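You operate a simulated robot arm through the tools that you are given. There is no shell and no other tool.

You run a simulated robot arm. Do the job below in one go: nothing can be reset, and whatever is moved stays where it is left.

## Task
Shut the open terminal cover, turn its knob to LOCK and seal it in the colour on the work slip.

The check looks at the end state, three seconds after you hand in, the way a careful person would. Anything else that was tipped, shoved, dropped, spilled or broken makes it a failure. Lids that push on must go on centred and level and be pressed home; caps that screw on are set level and turned clockwise until they are tight.

## Robot
A 6-joint arm with a two-finger parallel gripper, fixed in place. Base frame: the origin is on the floor under the middle of its stand, x ahead of it, y to its left, z up; the work surface is at about z = 0.8. Lengths are in m, angles in degrees, forces in N, time in s.
With the tool pointing down near the work surface it reaches from about 0.34 to 0.76 m from the base axis. Its first joint turns from -66.0 to 66.0 degrees. Payload 2.45 kg.
The TCP is the grasp point between the finger pads, 0.024 m short of the fingertips. In the tool frame z runs along the fingers and y along their closing line. The gripper opens to 0.068 m. The fingers are 0.017 m wide and 0.01 m thick; the gripper's body (0.04 by 0.07 m) begins 0.041 m behind the TCP.
Orientation is that of the tool frame in the base frame, as [roll, pitch, yaw] about the fixed x, y, z axes, in that order (R = Rz(yaw) Ry(pitch) Rx(roll)). With the fingers straight down and closing along the base's y, the tool's x points along the base's -x, its y along +y and its z along -z.

## Interface
- The arm moves only by the tool move_arm. Its argument "targets" is a list of rows, each an object (a shift or turn left out is 0, a gripper value left out holds the last) with "jaw": the closure, from 0 (fully open) to 1 (shut); "linear": the shift along the tool's x, y, z in m, a list of three; "turn": the turn, a rotation vector about the tool's x, y, z in degrees, a list of three. In form: [{"jaw": jaw, "linear": [x, y, z], "turn": [ax, ay, az]}, ...]. A call has 1 to 20 rows; each row shifts and turns the commanded pose from where the row before left it, along the tool's axes as they then stand. A row lasts 0.2 s, in which the tool goes at most 0.05 m and 8.6 degrees; a call with a longer step from one row to the next is refused whole, and so is a gripper value outside its range. A pose out of reach is approached as far as the arm can. The call stops where the force on the tool passes 40 N (or 10 N more than at its start, if that is more) or the arm is blocked; 0.2 s more then pass. The fingers move at their own pace (about 0.108 m/s each) and stop on an object; they squeeze with about 21 N. The grip force told is the motor's: it shows also when the fingers shut on nothing. Time passes only in rows, and 0.2 s behind the last, so rows that do not move let the fingers close. The reply holds the time, the measured pose of the TCP, the force on the tool along the base axes, the opening and the grip force, in the units named above and with some noise, with the torque about the TCP (base axes, N m) and any sound that the robot's microphone picked up.
- Cameras (640 x 400 px; columns grow to the right, rows downward): "scene" is fixed at [0.1228, 0.4249, 1.4185]; the picture's right is [-0.97, -0.24, 0.00], its down [-0.23, 0.90, -0.36] and it looks along [0.09, -0.35, -0.93] (base axes); focal length 214 px, centre (320, 200). "wrist" rides on the gripper at [0.084, 0.011, -0.075] in the tool frame; the picture's right is [-0.13, 0.99, 0.00], its down [-0.60, -0.08, -0.79] and it looks along [-0.79, -0.10, 0.61] (tool axes); focal length 251 px, centre (320, 200). There is no depth. A picture from a camera that has moved, and an enlarged one, comes with that camera's place and axes in the base frame and with its lens.
- get_image(camera): a new picture of that camera. The clock stands still meanwhile.
- enlarge(camera, box): a new picture of the part [left, top, right, bottom] of that camera's present view, enlarged. The clock stands still meanwhile.
- job_done(): hands the job in; it is judged then, once.

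Nothing tells you positions but the pictures and the camera data. Unless the task says otherwise, let go and move clear before handing in.

The tools are called as name(argument=value, ...) on one line, values as JSON. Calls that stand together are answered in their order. move_arm: Moves the arm, as the interface text tells. Its arguments: {"type":"object","properties":{"targets":{"type":"array","items":{"type":"object","properties":{"jaw":{"type":"number"},"linear":{"type":"array","items":{"type":"number"}},"turn":{"type":"array","items":{"type":"number"}}}}}},"required":["targets"]} The other tools are called the same way: get_image (camera) takes a picture; enlarge (camera, box) takes an enlarged picture of a part of a camera's view; job_done () hands the job in.

At the start:

```text
clock: 0.0
position: [0.4918, -0.0157, 1.1354]
ee_rot: [-180.0, 0.0, -180.0]
wrist_force: [0.5, 0.2, 0.3]
torque: [0.03, 0.02, 0.01]
width: 0.0681
grip_force: 0.1
```

scene: 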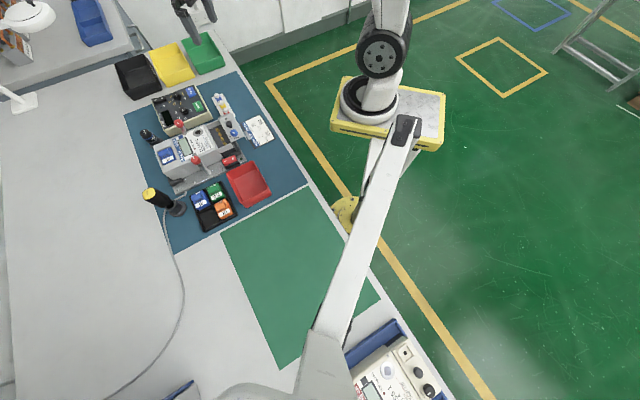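
wrist: 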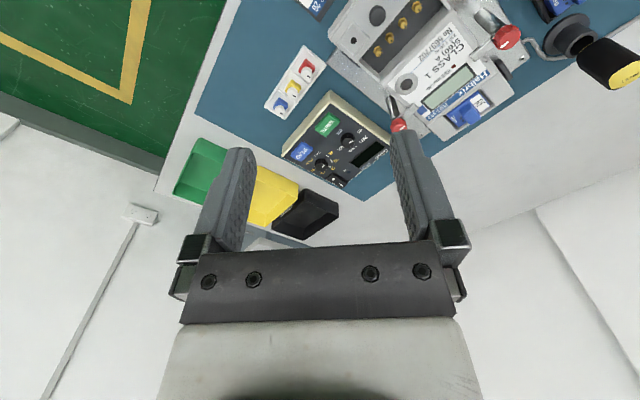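

I see a meter bench with an electricity meter, its terminal block, a tray of coloured seals, a work slip and other instruments. I'll look closer before moving anything.

enlarge(camera="scene", box=[140, 70, 290, 164])

enlarge(camera="scene", box=[130, 140, 280, 234])

enlarge(camera="wrist", box=[240, 0, 560, 200])

enlarge(camera="scene", box=[205, 85, 285, 150])

```text
4.26 times, centred on (215, 117) of scene
camera zoom: at [0.1228, 0.4249, 1.4185], right [-0.97, -0.24, 0.0], down [-0.23, 0.9, -0.36], along [0.09, -0.35, -0.93], focal length 913 px, centre (767, 553)
```

zoom: 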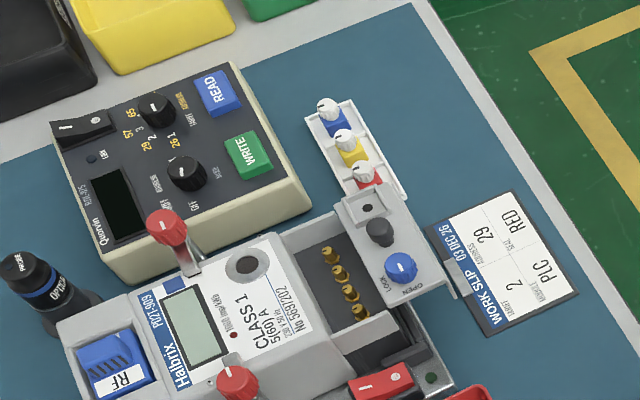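

```text
4.26 times, centred on (205, 187) of scene
camera zoom: at [0.1228, 0.4249, 1.4185], right [-0.97, -0.24, 0.0], down [-0.23, 0.9, -0.36], along [0.09, -0.35, -0.93], focal length 913 px, centre (809, 255)
```

zoom: 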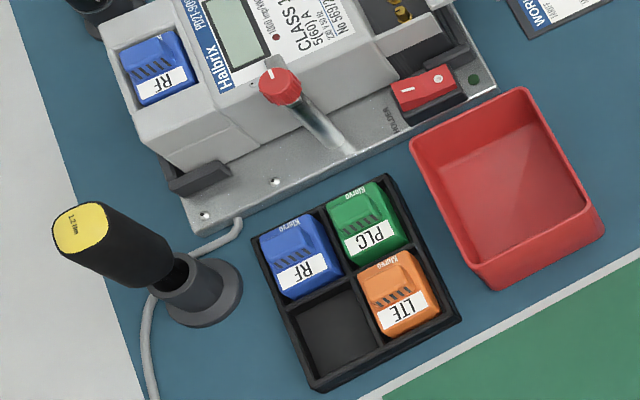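

```text
2.00 times, centred on (400, 100) of wrist
camera zoom: at [0.4079, -0.0049, 1.2109], right [0.13, 0.99, 0.0], down [0.6, -0.08, 0.79], along [0.79, -0.1, -0.61], focal length 503 px, centre (160, 400)
```

zoom: 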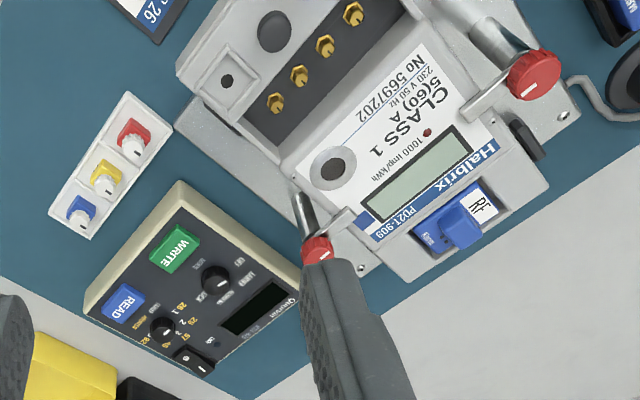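

```text
6.15 times, centred on (245, 118) of scene
camera zoom: at [0.1228, 0.4249, 1.4185], right [-0.97, -0.24, 0.0], down [-0.23, 0.9, -0.36], along [0.09, -0.35, -0.93], focal length 1320 px, centre (782, 708)
```

zoom: 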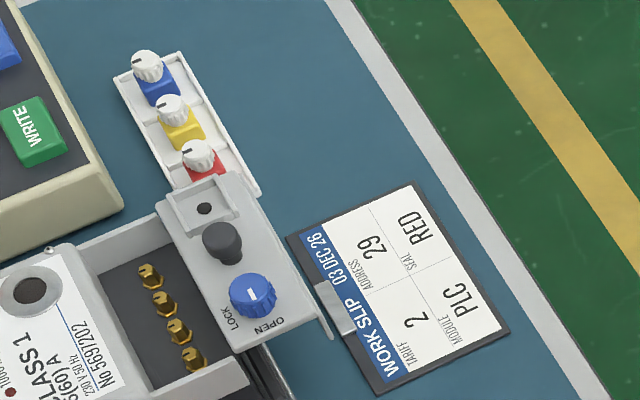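

I take the slip to read SEAL: RED. The cover (pocket, dark knob, blue LOCK/OPEN knob) seems to be beside or above the terminal cavity at about (0.52, 0.04, 0.87), and the seals sit in a white tray at about (0.60, -0.05). I'll zoom in further to understand the mechanism.

enlarge(camera="scene", box=[205, 110, 260, 145])

enlarge(camera="scene", box=[180, 125, 250, 169])

enlarge(camera="wrist", box=[320, 0, 440, 75])

enlarge(camera="wrist", box=[250, 30, 350, 130])

enlarge(camera="scene", box=[205, 85, 250, 120])

```text
11.43 times, centred on (232, 128) of scene
camera zoom: at [0.1228, 0.4249, 1.4185], right [-0.97, -0.24, 0.0], down [-0.23, 0.9, -0.36], along [0.09, -0.35, -0.93], focal length 2451 px, centre (1320, 1029)
```

zoom: 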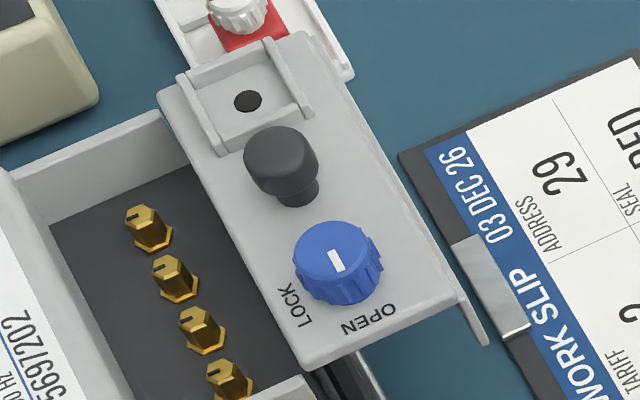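

```text
9.09 times, centred on (215, 147) of scene
camera zoom: at [0.1228, 0.4249, 1.4185], right [-0.97, -0.24, 0.0], down [-0.23, 0.9, -0.36], along [0.09, -0.35, -0.93], focal length 1950 px, centre (1274, 682)
```

zoom: 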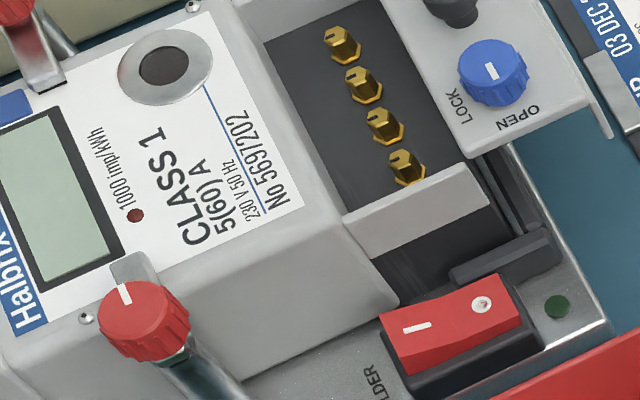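

```text
5.33 times, centred on (380, 38) of wrist
camera zoom: at [0.4079, -0.0049, 1.2109], right [0.13, 0.99, 0.0], down [0.6, -0.08, 0.79], along [0.79, -0.1, -0.61], focal length 1341 px, centre (0, 1067)
```

zoom: 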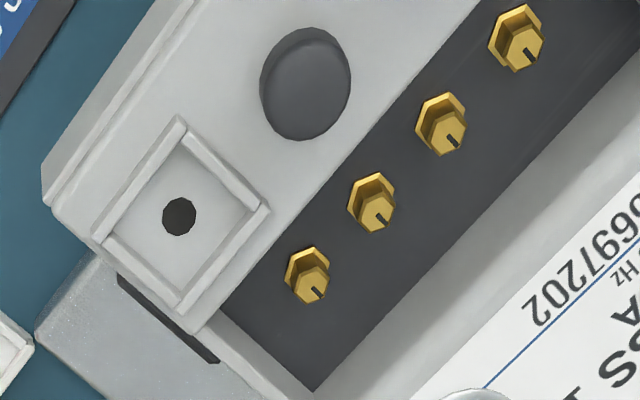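

```text
4.00 times, centred on (300, 80) of wrist
camera zoom: at [0.4079, -0.0049, 1.2109], right [0.13, 0.99, 0.0], down [0.6, -0.08, 0.79], along [0.79, -0.1, -0.61], focal length 1006 px, centre (400, 680)
```

zoom: 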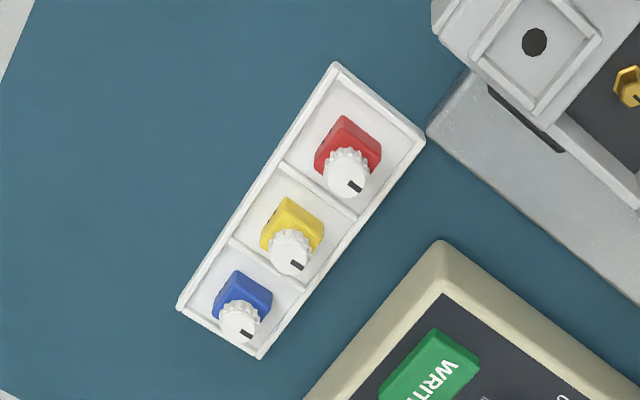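

```text
11.43 times, centred on (228, 102) of scene
camera zoom: at [0.1228, 0.4249, 1.4185], right [-0.97, -0.24, 0.0], down [-0.23, 0.9, -0.36], along [0.09, -0.35, -0.93], focal length 2451 px, centre (1377, 1314)
```

zoom: 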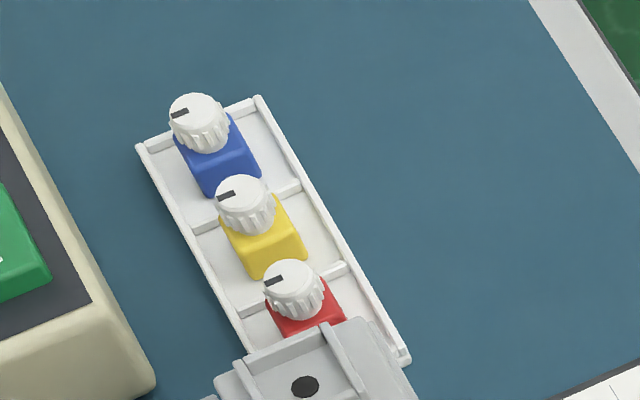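

The cover looks like a sliding lid with a dark mushroom handle, a blue lock knob and a seal pocket with a hole. I'll move the wrist camera for a closer look along the meter's long axis, from above the work slip side.

enlarge(camera="scene", box=[226, 126, 246, 140])

move_arm(targets=[{"turn": [0, 0, -7.5], "linear": [0.01, 0, 0.015]}, {"turn": [0, 0, -7.5], "linear": [0.01, 0, 0.015]}, {"turn": [0, 0, -7.5], "linear": [0.01, 0, 0.015]}, {"turn": [0, 0, -7.5], "linear": [0.01, 0, 0.015]}, {"turn": [0, 0, -7.5], "linear": [0.01, 0, 0.015]}, {"turn": [0, 0, -7.5], "linear": [0.01, 0, 0.015]}])

```text
16.00 times, centred on (236, 133) of scene
camera zoom: at [0.1228, 0.4249, 1.4185], right [-0.97, -0.24, 0.0], down [-0.23, 0.9, -0.36], along [0.09, -0.35, -0.93], focal length 3432 px, centre (1664, 1272)
```

zoom: 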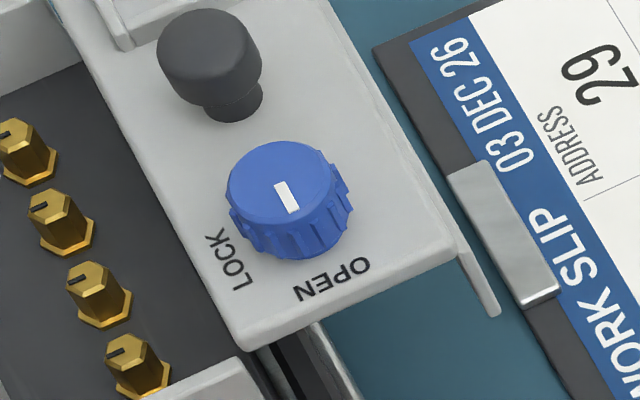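

```text
clock: 1.4
position: [0.4368, -0.0363, 1.0446]
ee_rot: [-180.0, -0.1, -134.9]
wrist_force: [0.2, 0.6, 0.1]
torque: [-0.01, 0.01, 0.04]
width: 0.0679
grip_force: 0.0
```

I moved to (0.437, -0.036, 1.045), yaw -135, looking along the meter. I'll take pictures from here.

get_image(camera="wrist")

get_image(camera="scene")

enlarge(camera="wrist", box=[220, 40, 420, 165])

```text
taken
camera wrist: at [0.37, -0.0871, 1.1205], right [-0.61, 0.79, 0.0], down [0.48, 0.37, 0.79], along [0.63, 0.49, -0.61], focal length 251 px, centre (320, 200)
```

wrist: 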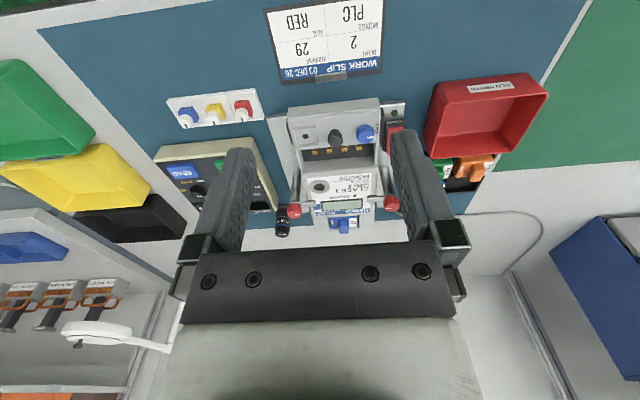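

```text
taken
```

scene: 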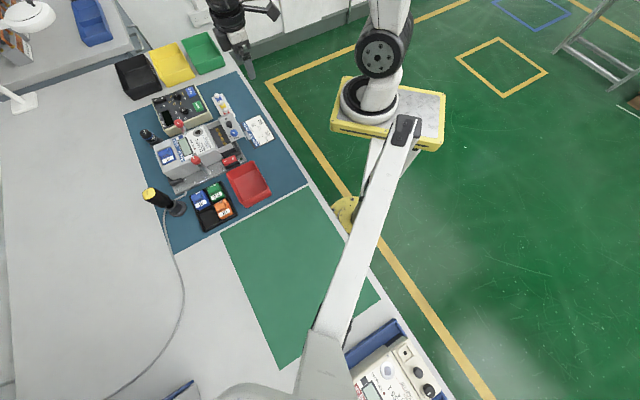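

```text
3.20 times, centred on (320, 102) of wrist
camera zoom: at [0.37, -0.0871, 1.1205], right [-0.61, 0.79, 0.0], down [0.48, 0.37, 0.79], along [0.63, 0.49, -0.61], focal length 805 px, centre (320, 512)
```

zoom: 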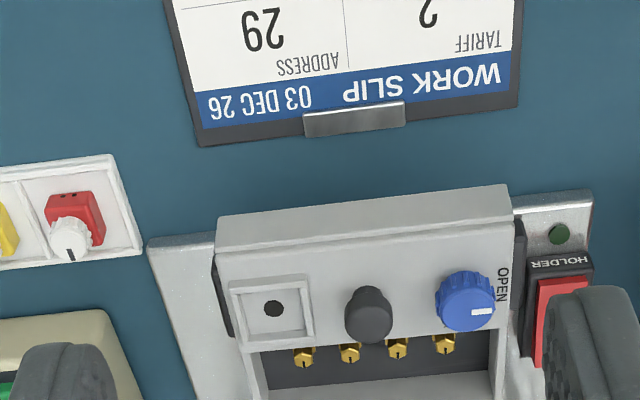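

The slid-open cover carries the seal pocket hole at about (0.536, 0.019, 0.870), the mushroom handle at about (0.510, 0.044, 0.884) and the blue knob at about (0.485, 0.070, 0.879). It should slide along about (+0.7, +0.7). I'll go lower and look more obliquely to judge heights.

move_arm(targets=[{"linear": [0.0125, 0, 0.019]}, {"linear": [0.0125, 0, 0.019]}, {"linear": [0.0125, 0, 0.019]}, {"linear": [0.0125, 0, 0.019]}])

enlarge(camera="wrist", box=[240, 120, 400, 220])

get_image(camera="wrist")

```text
clock: 2.4
position: [0.3997, -0.0693, 0.968]
ee_rot: [-179.9, 0.0, -135.0]
wrist_force: [0.4, 0.6, 0.0]
torque: [0.01, 0.0, 0.01]
width: 0.0681
grip_force: 0.1
```

```text
4.00 times, centred on (320, 170) of wrist
camera zoom: at [0.3339, -0.1214, 1.044], right [-0.61, 0.79, 0.0], down [0.48, 0.37, 0.79], along [0.63, 0.48, -0.61], focal length 1006 px, centre (320, 320)
```

zoom: 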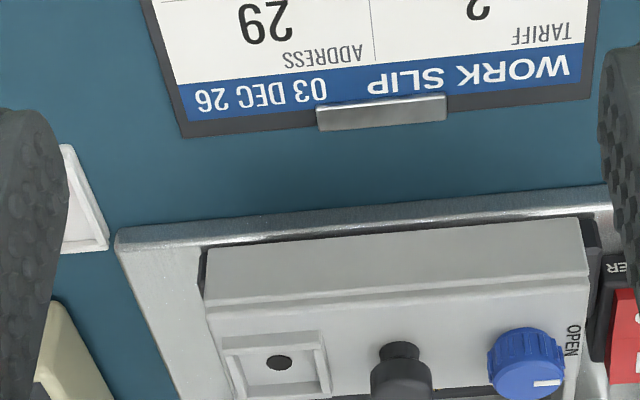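

```text
taken
camera wrist: at [0.3339, -0.1214, 1.044], right [-0.61, 0.79, 0.0], down [0.48, 0.37, 0.79], along [0.63, 0.48, -0.61], focal length 251 px, centre (320, 200)
```

wrist: 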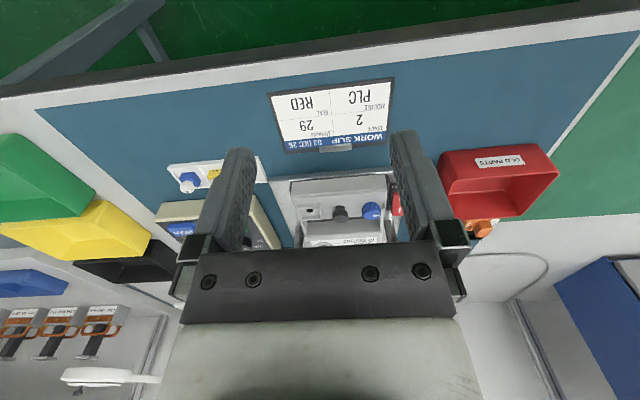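

The cover's front flange is clear here. I'll enlarge the region with the knobs, the terminals and the meter face.

enlarge(camera="wrist", box=[280, 170, 400, 245])

enlarge(camera="wrist", box=[160, 150, 260, 212])

```text
5.33 times, centred on (340, 208) of wrist
camera zoom: at [0.3339, -0.1214, 1.044], right [-0.61, 0.79, 0.0], down [0.48, 0.37, 0.79], along [0.63, 0.48, -0.61], focal length 1341 px, centre (213, 160)
```

zoom: 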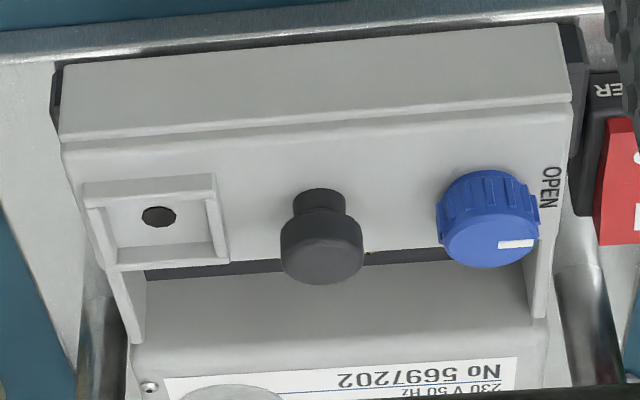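

```text
6.40 times, centred on (210, 181) of wrist
camera zoom: at [0.3339, -0.1214, 1.044], right [-0.61, 0.79, 0.0], down [0.48, 0.37, 0.79], along [0.63, 0.48, -0.61], focal length 1609 px, centre (1024, 322)
```

zoom: 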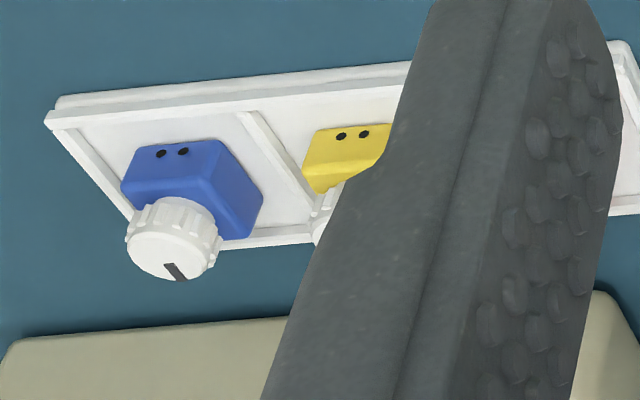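

The cover slides on rails: it spans about u = 0.369 to 0.413 and the meter body starts near u = 0.458, so it needs about 45 mm of travel along (0.707, 0.707). The knob points to OPEN now and LOCK is 90° clockwise. Next I'll rotate the gripper so it closes along the slide direction and hover over the mushroom handle.

move_arm(targets=[{"turn": [0, 0, 7.5], "linear": [0, 0, -0.005], "jaw": 0.5}, {"turn": [0, 0, 7.5], "linear": [0, 0, -0.005]}, {"turn": [0, 0, 7.5], "linear": [0, 0, -0.005]}, {"turn": [0, 0, 7.5], "linear": [0, 0, -0.005]}, {"turn": [0, 0, 7.5], "linear": [0, 0, -0.005]}, {"turn": [0, 0, 7.5], "linear": [0, 0, -0.005]}, {"turn": [0, 0, 7.5], "linear": [0, 0, -0.005]}, {"turn": [0, 0, 7.5], "linear": [0, 0, -0.005]}, {"turn": [0, 0, 7.5]}, {"turn": [0, 0, 7.5]}, {"turn": [0, 0, 7.5]}, {"turn": [0, 0, 7.5]}, {"linear": [0.0018, 0.0395, 0]}, {"linear": [0, 0.0395, 0]}, {"linear": [0, 0.0395, 0]}, {"linear": [0, 0.0393, 0]}])

get_image(camera="wrist")

get_image(camera="scene")

```text
clock: 5.8
position: [0.5123, 0.0424, 1.0101]
ee_rot: [-180.0, 0.0, 135.0]
wrist_force: [-0.3, -0.2, -0.3]
torque: [-0.04, 0.02, 0.0]
width: 0.0339
grip_force: 0.0
```

```text
taken
camera wrist: at [0.4612, 0.1095, 1.0856], right [0.79, 0.61, 0.0], down [0.37, -0.48, 0.79], along [0.48, -0.63, -0.61], focal length 251 px, centre (320, 200)
```

wrist: 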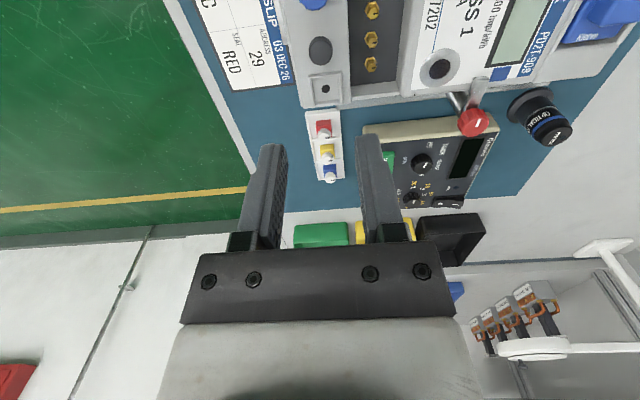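

```text
taken
```

scene: 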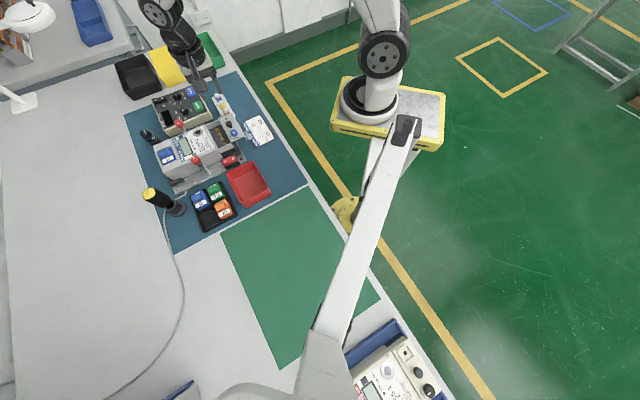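

Here the mushroom is seen nearly under the gripper, and the seals tray and pocket are well visible. I'll enlarge for precise alignment and details.

enlarge(camera="wrist", box=[270, 0, 400, 80])

enlarge(camera="wrist", box=[290, 65, 370, 115])

enlarge(camera="wrist", box=[290, 100, 370, 150])

enlarge(camera="wrist", box=[290, 140, 370, 190])

```text
4.92 times, centred on (335, 40) of wrist
camera zoom: at [0.4612, 0.1095, 1.0856], right [0.79, 0.61, 0.0], down [0.37, -0.48, 0.79], along [0.48, -0.63, -0.61], focal length 1238 px, centre (246, 988)
```

zoom: 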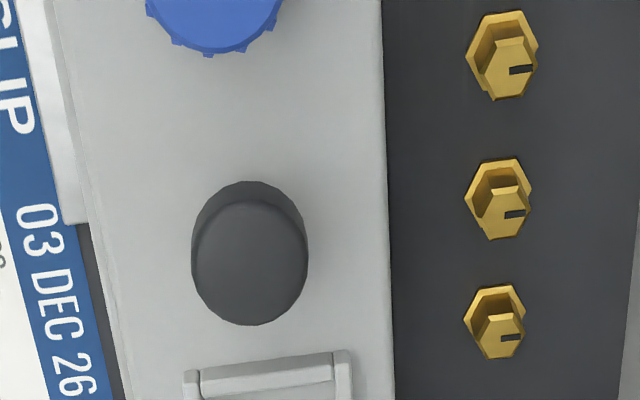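

```text
8.00 times, centred on (330, 90) of wrist
camera zoom: at [0.4612, 0.1095, 1.0856], right [0.79, 0.61, 0.0], down [0.37, -0.48, 0.79], along [0.48, -0.63, -0.61], focal length 2012 px, centre (240, 1080)
```

zoom: 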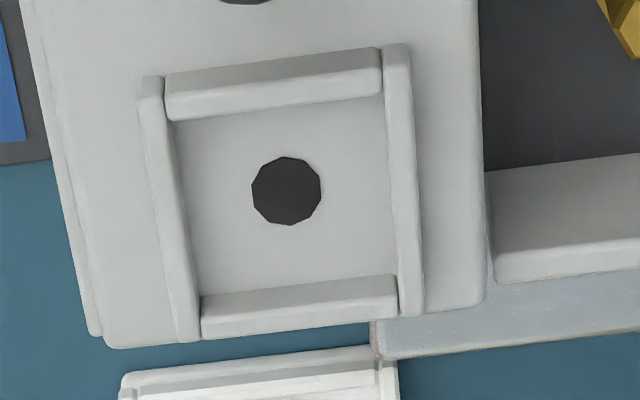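

```text
8.00 times, centred on (330, 125) of wrist
camera zoom: at [0.4612, 0.1095, 1.0856], right [0.79, 0.61, 0.0], down [0.37, -0.48, 0.79], along [0.48, -0.63, -0.61], focal length 2012 px, centre (240, 800)
```

zoom: 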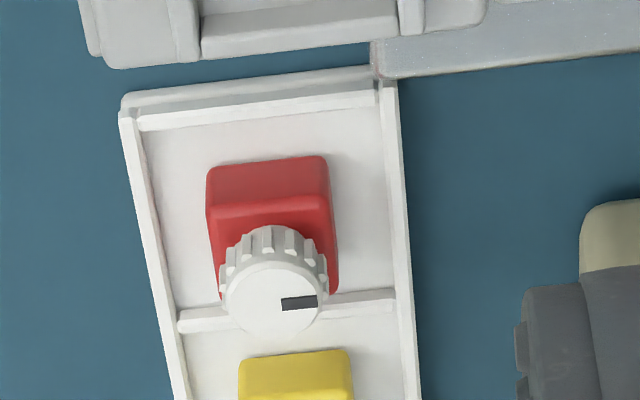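

```text
8.00 times, centred on (330, 165) of wrist
camera zoom: at [0.4612, 0.1095, 1.0856], right [0.79, 0.61, 0.0], down [0.37, -0.48, 0.79], along [0.48, -0.63, -0.61], focal length 2012 px, centre (240, 480)
```

zoom: 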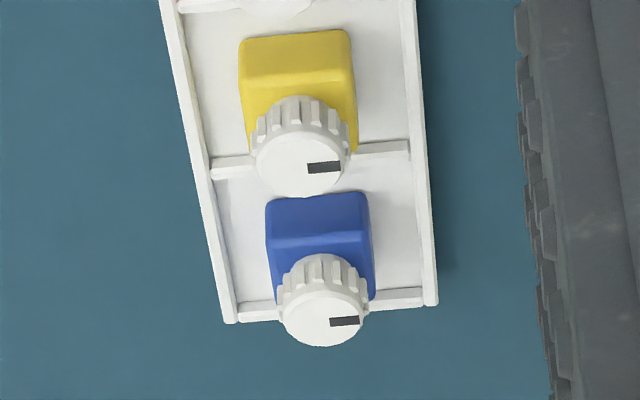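

The mushroom is centred about 2 mm from the tool axis, with a head of about 17.6 mm. I'll descend around it to the TCP at z ≈ 0.897 with the jaws part open, then check before closing.

move_arm(targets=[{"linear": [0.0022, 0.0008, 0.03], "jaw": 0.45}, {"linear": [0, 0, 0.03]}, {"linear": [0, 0, 0.03]}, {"linear": [0, 0, 0.015]}, {"linear": [0, 0, 0.0075]}])

get_image(camera="wrist")

enlarge(camera="scene", box=[190, 95, 260, 139])

enlarge(camera="wrist", box=[240, 90, 400, 190])

```text
clock: 7.0
position: [0.5089, 0.0445, 0.8944]
ee_rot: [179.9, 0.0, 135.0]
wrist_force: [-0.9, -0.5, 0.6]
torque: [-0.01, 0.0, 0.01]
width: 0.0373
grip_force: 0.1
```

```text
taken
camera wrist: at [0.4581, 0.1117, 0.971], right [0.79, 0.61, 0.0], down [0.37, -0.48, 0.79], along [0.48, -0.63, -0.61], focal length 251 px, centre (320, 200)
```

wrist: 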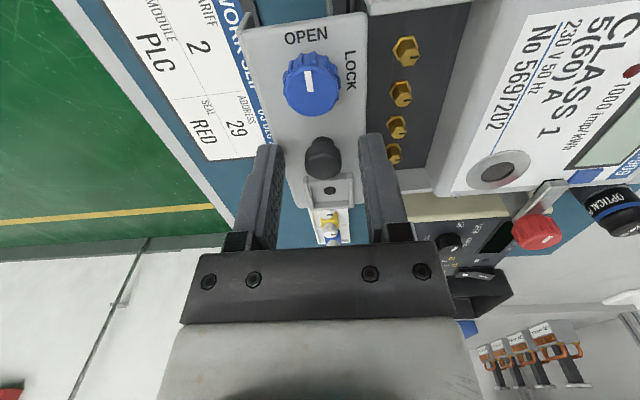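

```text
9.09 times, centred on (225, 117) of scene
camera zoom: at [0.1228, 0.4249, 1.4185], right [-0.97, -0.24, 0.0], down [-0.23, 0.9, -0.36], along [0.09, -0.35, -0.93], focal length 1950 px, centre (1184, 954)
```

zoom: 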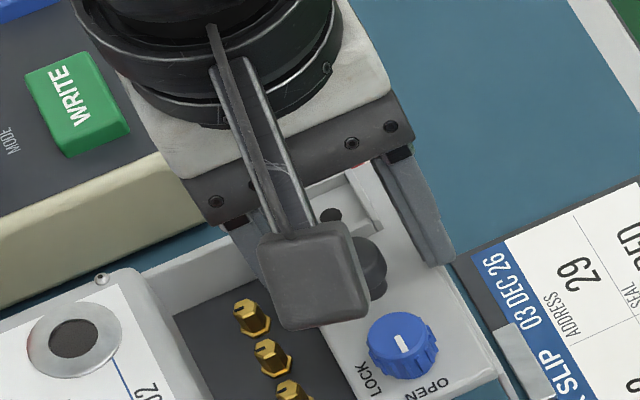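

```text
4.00 times, centred on (320, 140) of wrist
camera zoom: at [0.4581, 0.1117, 0.971], right [0.79, 0.61, 0.0], down [0.37, -0.48, 0.79], along [0.48, -0.63, -0.61], focal length 1006 px, centre (320, 440)
```

zoom: 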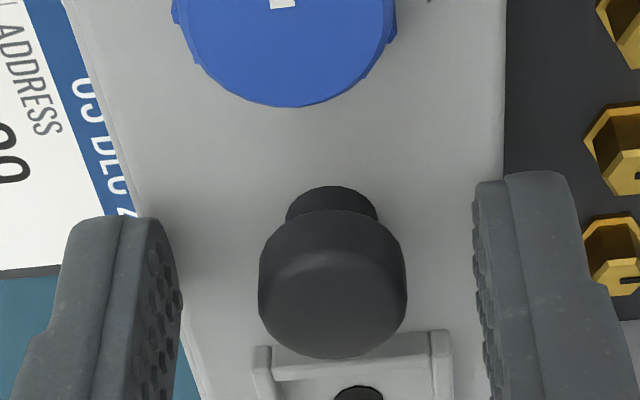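

The mushroom sits centred between the fingers, and the tick on the blue knob points at OPEN, with LOCK 90° clockwise. I'll close on the mushroom now.

move_arm(targets=[{"jaw": 0.8}, {"jaw": 0.9}, {"jaw": 0.9}, {"jaw": 0.9}])

```text
clock: 8.0
position: [0.5103, 0.0448, 0.8953]
ee_rot: [-180.0, 0.0, 134.9]
wrist_force: [1.6, 0.6, -0.6]
torque: [-0.15, 0.0, 0.0]
width: 0.0173
grip_force: 21.3
```

I've gripped the mushroom at 17.3 mm. I'll slide it along tool +y in small steps and watch the force.

move_arm(targets=[{"linear": [0, 0.004, 0]}, {"linear": [0, 0.004, 0]}, {"linear": [0, 0.004, 0]}, {"linear": [0, 0.004, 0]}])

```text
clock: 9.0
position: [0.5207, 0.055, 0.897]
ee_rot: [179.9, -0.1, 135.0]
wrist_force: [-1.0, 0.0, -0.2]
torque: [-0.11, 0.26, 0.01]
width: 0.0172
grip_force: 20.9
```

enlarge(camera="scene", box=[180, 95, 260, 145])

get_image(camera="wrist")

```text
8.00 times, centred on (220, 120) of scene
camera zoom: at [0.1229, 0.4249, 1.4185], right [-0.97, -0.24, 0.0], down [-0.23, 0.9, -0.36], along [0.09, -0.35, -0.93], focal length 1716 px, centre (1120, 840)
```

zoom: 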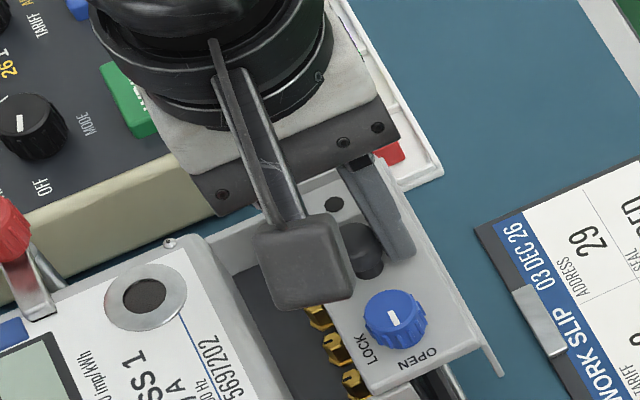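

```text
taken
camera wrist: at [0.4694, 0.1237, 0.9725], right [0.79, 0.61, 0.0], down [0.37, -0.48, 0.79], along [0.48, -0.63, -0.61], focal length 251 px, centre (320, 200)
```

wrist: 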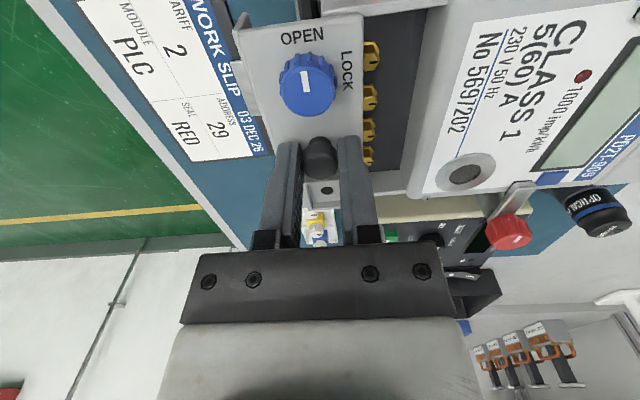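

The cover follows smoothly. I'll continue sliding, finishing with small steps until it meets the stop.

move_arm(targets=[{"linear": [0, 0.004, 0]}, {"linear": [0, 0.004, 0]}, {"linear": [0, 0.004, 0]}, {"linear": [0, 0.004, 0]}, {"linear": [0, 0.004, 0]}, {"linear": [0, 0.003, 0]}])

get_image(camera="wrist")

```text
clock: 10.4
position: [0.5376, 0.072, 0.8972]
ee_rot: [180.0, 0.0, 134.9]
wrist_force: [-0.4, -0.1, 0.4]
torque: [-0.14, 0.16, -0.01]
width: 0.0171
grip_force: 21.4
```

```text
taken
camera wrist: at [0.4866, 0.1395, 0.9725], right [0.79, 0.61, 0.0], down [0.37, -0.48, 0.79], along [0.48, -0.63, -0.61], focal length 251 px, centre (320, 200)
```

wrist: 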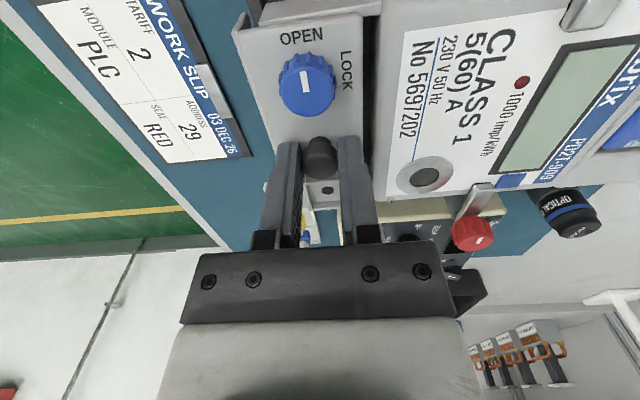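

A narrow gap of about 5 mm remains. I'll continue in 1.5 mm steps until contact.

move_arm(targets=[{"linear": [0, 0.0015, 0]}, {"linear": [0, 0.0015, 0]}, {"linear": [0, 0.0015, 0]}, {"linear": [0, 0.0015, 0]}])

enlarge(camera="wrist", box=[220, 0, 460, 150])

```text
clock: 11.4
position: [0.5424, 0.0768, 0.8972]
ee_rot: [180.0, 0.0, 135.0]
wrist_force: [0.2, -0.5, -0.7]
torque: [-0.24, 0.06, 0.0]
width: 0.0169
grip_force: 21.2
```

```text
2.67 times, centred on (340, 75) of wrist
camera zoom: at [0.4907, 0.1438, 0.9725], right [0.79, 0.61, 0.0], down [0.37, -0.48, 0.79], along [0.48, -0.63, -0.61], focal length 670 px, centre (267, 533)
```

zoom: 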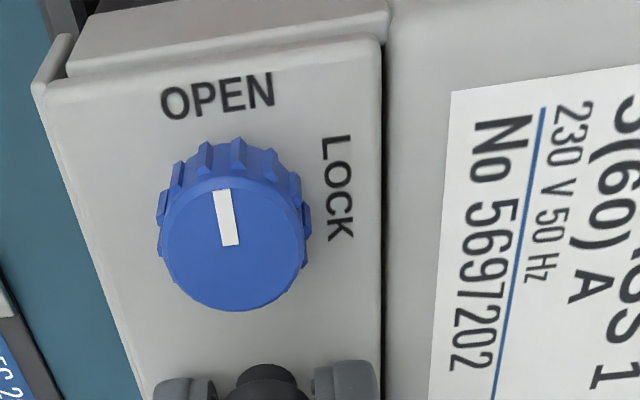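

Nearly shut; a slim gap is left. I'll creep on until there is resistance.

move_arm(targets=[{"linear": [0, 0.001, 0]}, {"linear": [0, 0.001, 0]}, {"linear": [0, 0.001, 0]}])

enlarge(camera="wrist", box=[220, 0, 460, 150])

```text
clock: 12.2
position: [0.5444, 0.0797, 0.8965]
ee_rot: [-179.9, 0.1, 135.0]
wrist_force: [-0.9, -0.3, -0.3]
torque: [-0.22, 0.06, -0.01]
width: 0.0173
grip_force: 21.0
```

```text
2.67 times, centred on (340, 75) of wrist
camera zoom: at [0.4925, 0.146, 0.972], right [0.79, 0.61, 0.0], down [0.37, -0.48, 0.79], along [0.48, -0.63, -0.61], focal length 670 px, centre (267, 533)
```

zoom: 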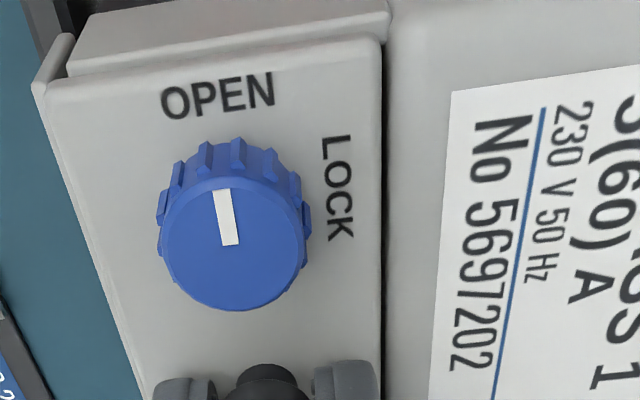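

The gap to the meter no longer changes while the tool moved, so the cover may be at its stop and the meter could be shifting. I'll check this with the fixed scene camera before doing anything else.

enlarge(camera="scene", box=[140, 70, 290, 164])

enlarge(camera="scene", box=[180, 125, 250, 169])

enlarge(camera="scene", box=[140, 125, 210, 195])

get_image(camera="wrist")

```text
4.26 times, centred on (215, 117) of scene
camera zoom: at [0.1229, 0.4249, 1.4185], right [-0.97, -0.24, 0.0], down [-0.23, 0.9, -0.36], along [0.09, -0.35, -0.93], focal length 913 px, centre (767, 553)
```

zoom: 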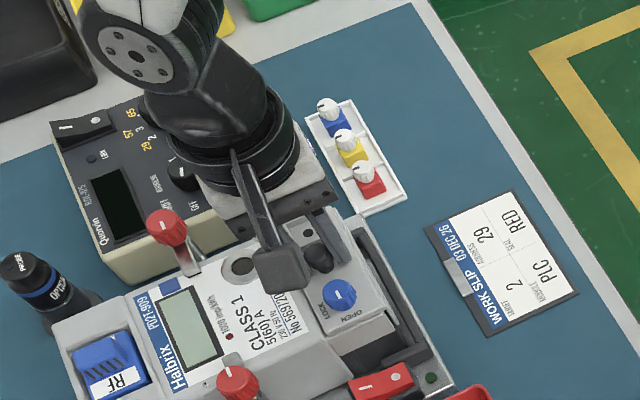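

```text
9.09 times, centred on (215, 147) of scene
camera zoom: at [0.1229, 0.4249, 1.4185], right [-0.97, -0.24, 0.0], down [-0.23, 0.9, -0.36], along [0.09, -0.35, -0.93], focal length 1950 px, centre (1274, 682)
```

zoom: 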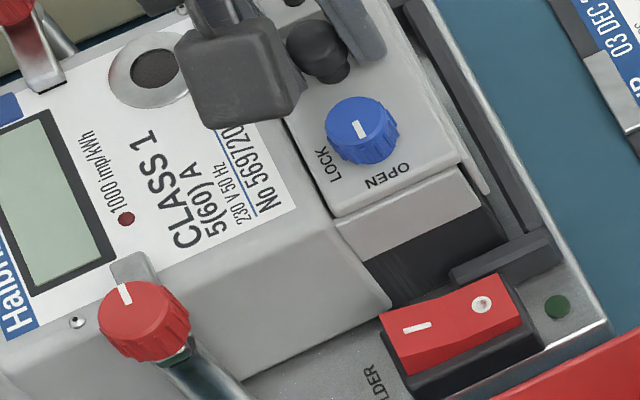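

```text
5.71 times, centred on (175, 160) of scene
camera zoom: at [0.1229, 0.4249, 1.4185], right [-0.97, -0.24, 0.0], down [-0.23, 0.9, -0.36], along [0.09, -0.35, -0.93], focal length 1226 px, centre (1149, 429)
```

zoom: 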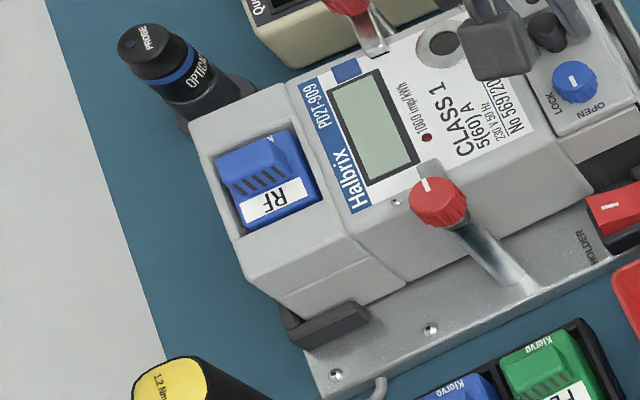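

```text
taken
camera wrist: at [0.4925, 0.146, 0.972], right [0.79, 0.61, 0.0], down [0.37, -0.48, 0.79], along [0.48, -0.63, -0.61], focal length 251 px, centre (320, 200)
```

wrist: 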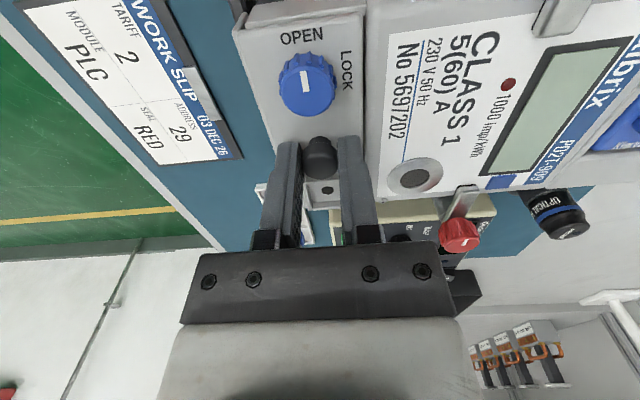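

Comparing scene views, the cover closed fully, and in my last creep the whole meter slid about 3 mm along +u because it is loose in its cradle. I'll first lock the cover, then pull the meter back those 3 mm using the handle. I'm releasing the mushroom now and lifting.

move_arm(targets=[{"jaw": 0.66}, {"jaw": 0.66}, {"jaw": 0.66}, {"linear": [0, 0, -0.01]}, {"linear": [0, 0, -0.02]}, {"linear": [0, 0, -0.03]}, {"linear": [0.01, 0, -0.03]}])

get_image(camera="wrist")

enlarge(camera="wrist", box=[270, 0, 400, 81])

```text
clock: 13.8
position: [0.5373, 0.0872, 0.9858]
ee_rot: [179.9, 0.0, 135.1]
wrist_force: [-0.3, 0.4, -0.2]
torque: [0.01, -0.01, 0.01]
width: 0.0231
grip_force: 0.2
```

```text
taken
camera wrist: at [0.4861, 0.1541, 1.0618], right [0.79, 0.61, 0.0], down [0.37, -0.48, 0.79], along [0.48, -0.63, -0.61], focal length 251 px, centre (320, 200)
```

wrist: 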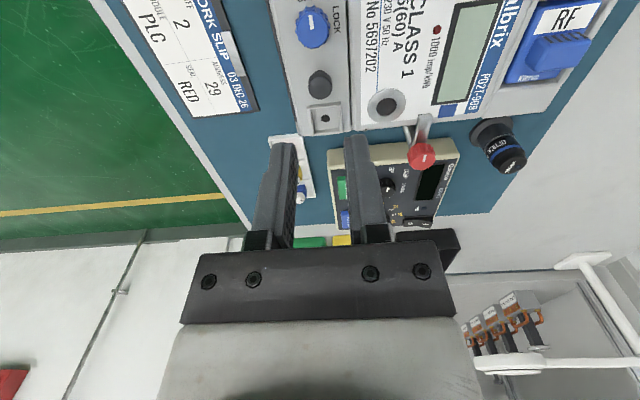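

```text
4.92 times, centred on (335, 40) of wrist
camera zoom: at [0.4861, 0.1541, 1.0618], right [0.79, 0.61, 0.0], down [0.37, -0.48, 0.79], along [0.48, -0.63, -0.61], focal length 1238 px, centre (246, 985)
```

zoom: 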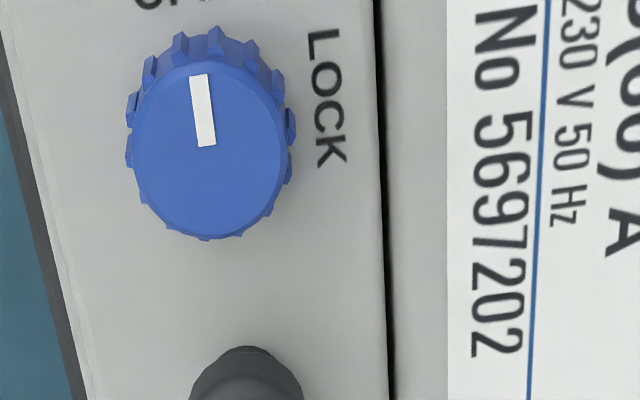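

The cover is shut with an even, thin shut line. The blue knob centre is at about (0.5193, 0.1027), with its top at z ≈ 0.881. I'll rotate the gripper so that a 90° clockwise turn fits without touching the mushroom, and hover over the knob.

move_arm(targets=[{"turn": [0, 0, -7.5], "jaw": 0.55}, {"turn": [0, 0, -7.5]}, {"turn": [0, 0, -7.5]}, {"turn": [0, 0, -7.5]}, {"turn": [0, 0, -7.5]}, {"turn": [0, 0, -7.5]}, {"turn": [0, 0, -7.5]}, {"turn": [0, 0, -7.5]}, {"linear": [0.0136, 0.0199, 0]}, {"linear": [0, 0, 0.03]}, {"linear": [0, 0, 0.025]}])

get_image(camera="wrist")

enlarge(camera="wrist", box=[240, 60, 400, 160])

enlarge(camera="scene", box=[190, 105, 260, 149])

```text
clock: 16.2
position: [0.5192, 0.1014, 0.9337]
ee_rot: [180.0, 0.0, -165.0]
wrist_force: [-0.4, 0.6, 1.1]
torque: [0.02, 0.02, 0.01]
width: 0.0309
grip_force: 0.0
```

```text
taken
camera wrist: at [0.4362, 0.0913, 1.0099], right [-0.13, 0.99, 0.0], down [0.6, 0.08, 0.79], along [0.79, 0.1, -0.61], focal length 251 px, centre (320, 200)
```

wrist: 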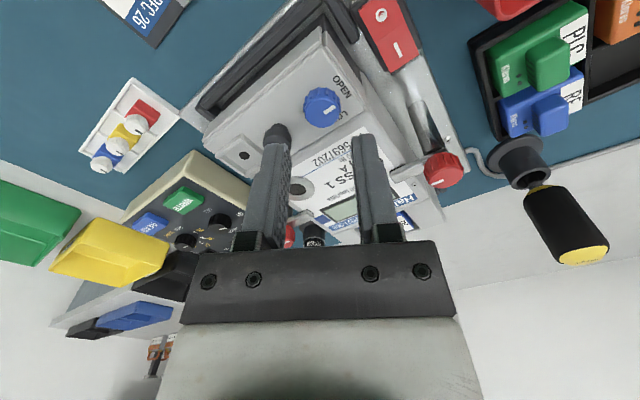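

```text
4.00 times, centred on (320, 110) of wrist
camera zoom: at [0.4362, 0.0913, 1.0099], right [-0.13, 0.99, 0.0], down [0.6, 0.08, 0.79], along [0.79, 0.1, -0.61], focal length 1006 px, centre (320, 560)
```

zoom: 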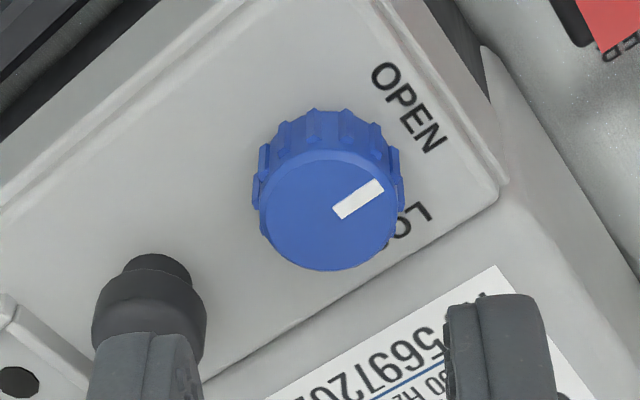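

```text
9.09 times, centred on (225, 127) of scene
camera zoom: at [0.1228, 0.425, 1.4185], right [-0.97, -0.24, 0.0], down [-0.23, 0.9, -0.36], along [0.09, -0.35, -0.93], focal length 1950 px, centre (1184, 864)
```

zoom: 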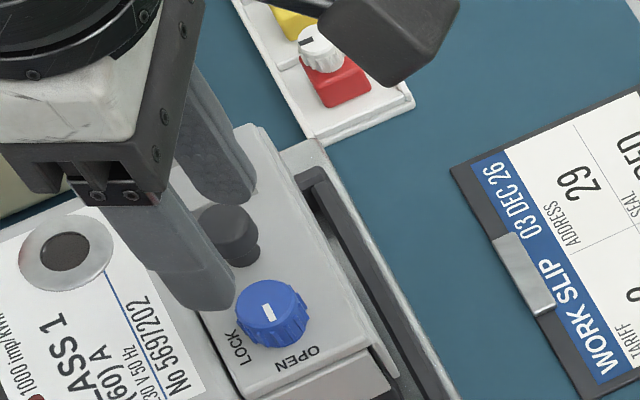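

The knob centre is within about 1 mm of the tool axis. I'll narrow the jaws a little and descend over it to fingertip height of about 0.870, then check.

move_arm(targets=[{"linear": [0, 0.001, 0.0], "jaw": 0.6}, {"linear": [0, 0, 0.02]}, {"linear": [0, 0, 0.01]}, {"linear": [0, 0, 0.006]}, {"linear": [0, 0, 0.004]}])

enlarge(camera="wrist", box=[240, 80, 400, 180])

enlarge(camera="scene", box=[190, 105, 260, 149])

```text
clock: 17.4
position: [0.5184, 0.1022, 0.8944]
ee_rot: [180.0, 0.1, -165.0]
wrist_force: [-7.5, -5.5, 28.8]
torque: [-0.13, 0.26, 0.02]
width: 0.0269
grip_force: 0.0
```

```text
4.00 times, centred on (320, 130) of wrist
camera zoom: at [0.4348, 0.0919, 0.9692], right [-0.13, 0.99, 0.0], down [0.6, 0.08, 0.79], along [0.79, 0.1, -0.61], focal length 1006 px, centre (320, 480)
```

zoom: 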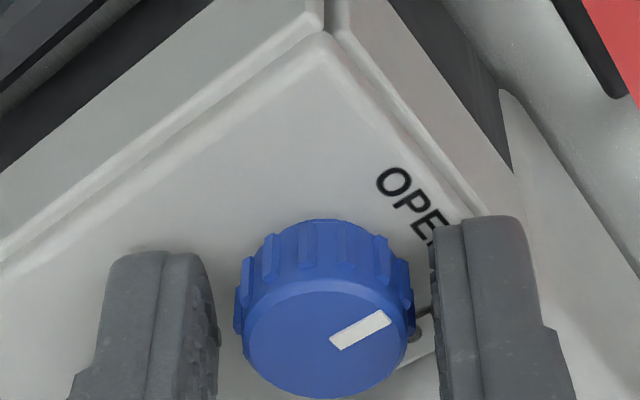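

```text
9.09 times, centred on (225, 127) of scene
camera zoom: at [0.1221, 0.4247, 1.4186], right [-0.97, -0.24, 0.0], down [-0.23, 0.9, -0.36], along [0.09, -0.35, -0.93], focal length 1950 px, centre (1184, 864)
```

zoom: 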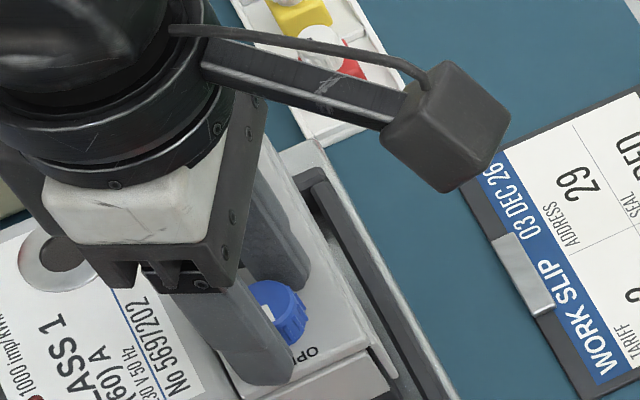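

The fingertips touched the cover surface (28.8 N up), so the surface is at about 0.870. I'll back off 3 mm and check the force.

move_arm(targets=[{"linear": [0, 0, -0.0015]}, {"linear": [0, 0, -0.0015]}])

enlarge(camera="wrist", box=[240, 80, 400, 180])

```text
clock: 18.0
position: [0.5183, 0.103, 0.8935]
ee_rot: [179.9, -0.1, -165.0]
wrist_force: [-0.4, -0.7, 0.1]
torque: [-0.02, -0.03, 0.02]
width: 0.0272
grip_force: 0.0
```

```text
4.00 times, centred on (320, 130) of wrist
camera zoom: at [0.4341, 0.0916, 0.9696], right [-0.13, 0.99, 0.0], down [0.6, 0.08, 0.79], along [0.79, 0.1, -0.61], focal length 1006 px, centre (320, 480)
```

zoom: 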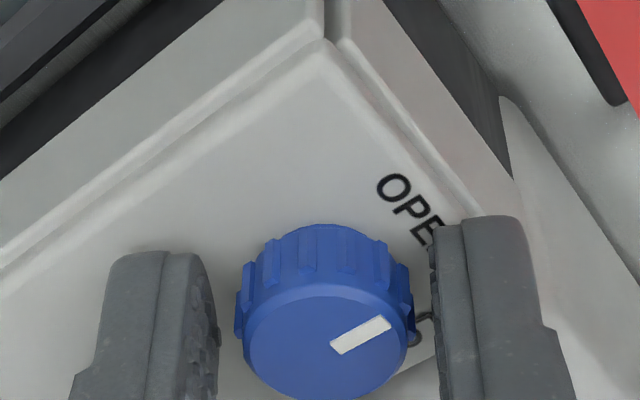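

No contact now, and the knob is centred to within about 1 mm at (0.5184, 0.1037). I'll raise another 1 mm, trim 1 mm sideways and grip the knob.

move_arm(targets=[{"linear": [-0.0005, 0.0009, -0.0012]}, {"jaw": 0.72}, {"jaw": 0.78}, {"jaw": 0.78}, {"jaw": 0.78}])

enlarge(camera="wrist", box=[240, 80, 400, 180])

```text
clock: 19.2
position: [0.518, 0.1034, 0.8962]
ee_rot: [-179.9, 0.0, -165.1]
wrist_force: [-0.7, 0.2, 0.1]
torque: [-0.07, 0.15, 0.02]
width: 0.0195
grip_force: 21.0
```

```text
4.00 times, centred on (320, 130) of wrist
camera zoom: at [0.4345, 0.0922, 0.9717], right [-0.13, 0.99, 0.0], down [0.6, 0.08, 0.79], along [0.79, 0.1, -0.61], focal length 1006 px, centre (320, 480)
```

zoom: 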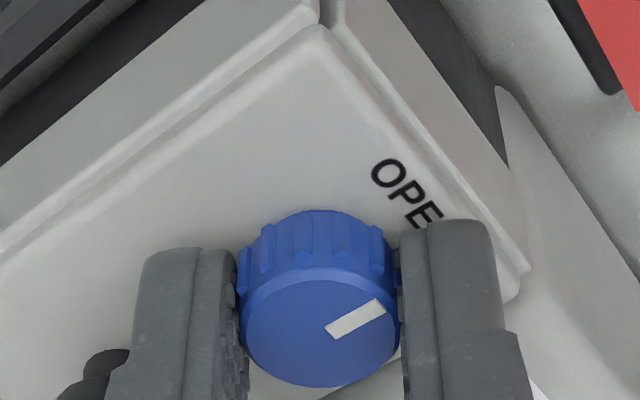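

Gripped at 19.5 mm. I'll start the clockwise turn (tool +z), 30° first, then check.

move_arm(targets=[{"turn": [0, 0, 5]}, {"turn": [0, 0, 5]}, {"turn": [0, 0, 5]}, {"turn": [0, 0, 5]}, {"turn": [0, 0, 5]}, {"turn": [0, 0, 5]}])

enlarge(camera="wrist", box=[240, 80, 400, 180])

enlarge(camera="scene", box=[180, 125, 250, 169])

```text
clock: 20.6
position: [0.518, 0.1029, 0.8964]
ee_rot: [-179.9, 0.1, 164.9]
wrist_force: [-4.4, -0.4, -0.7]
torque: [0.04, 0.28, 0.0]
width: 0.0191
grip_force: 20.7
```

```text
4.00 times, centred on (320, 130) of wrist
camera zoom: at [0.4408, 0.1364, 0.9716], right [0.38, 0.92, 0.0], down [0.56, -0.23, 0.79], along [0.73, -0.3, -0.61], focal length 1006 px, centre (320, 480)
```

zoom: 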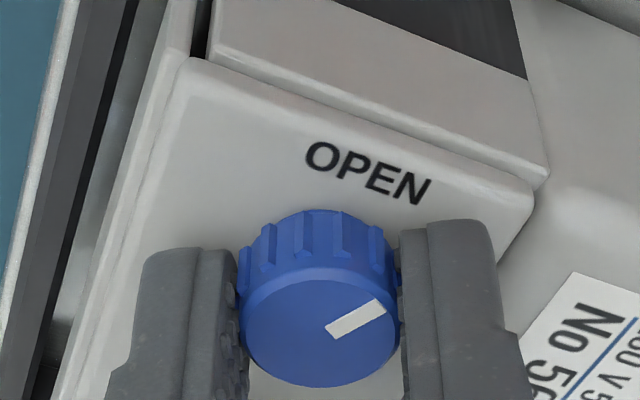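

```text
9.09 times, centred on (215, 147) of scene
camera zoom: at [0.1227, 0.4249, 1.4185], right [-0.97, -0.24, 0.0], down [-0.23, 0.9, -0.36], along [0.09, -0.35, -0.93], focal length 1950 px, centre (1274, 682)
```

zoom: 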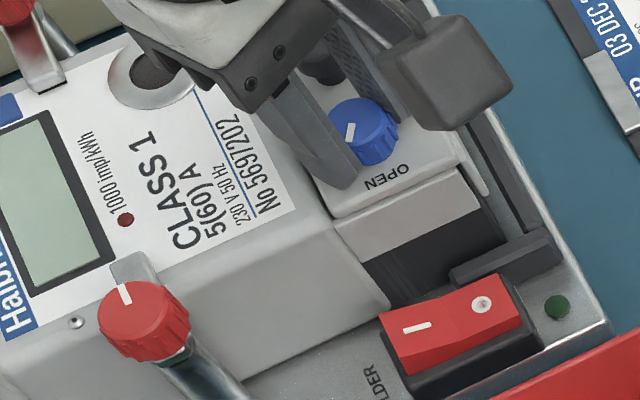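

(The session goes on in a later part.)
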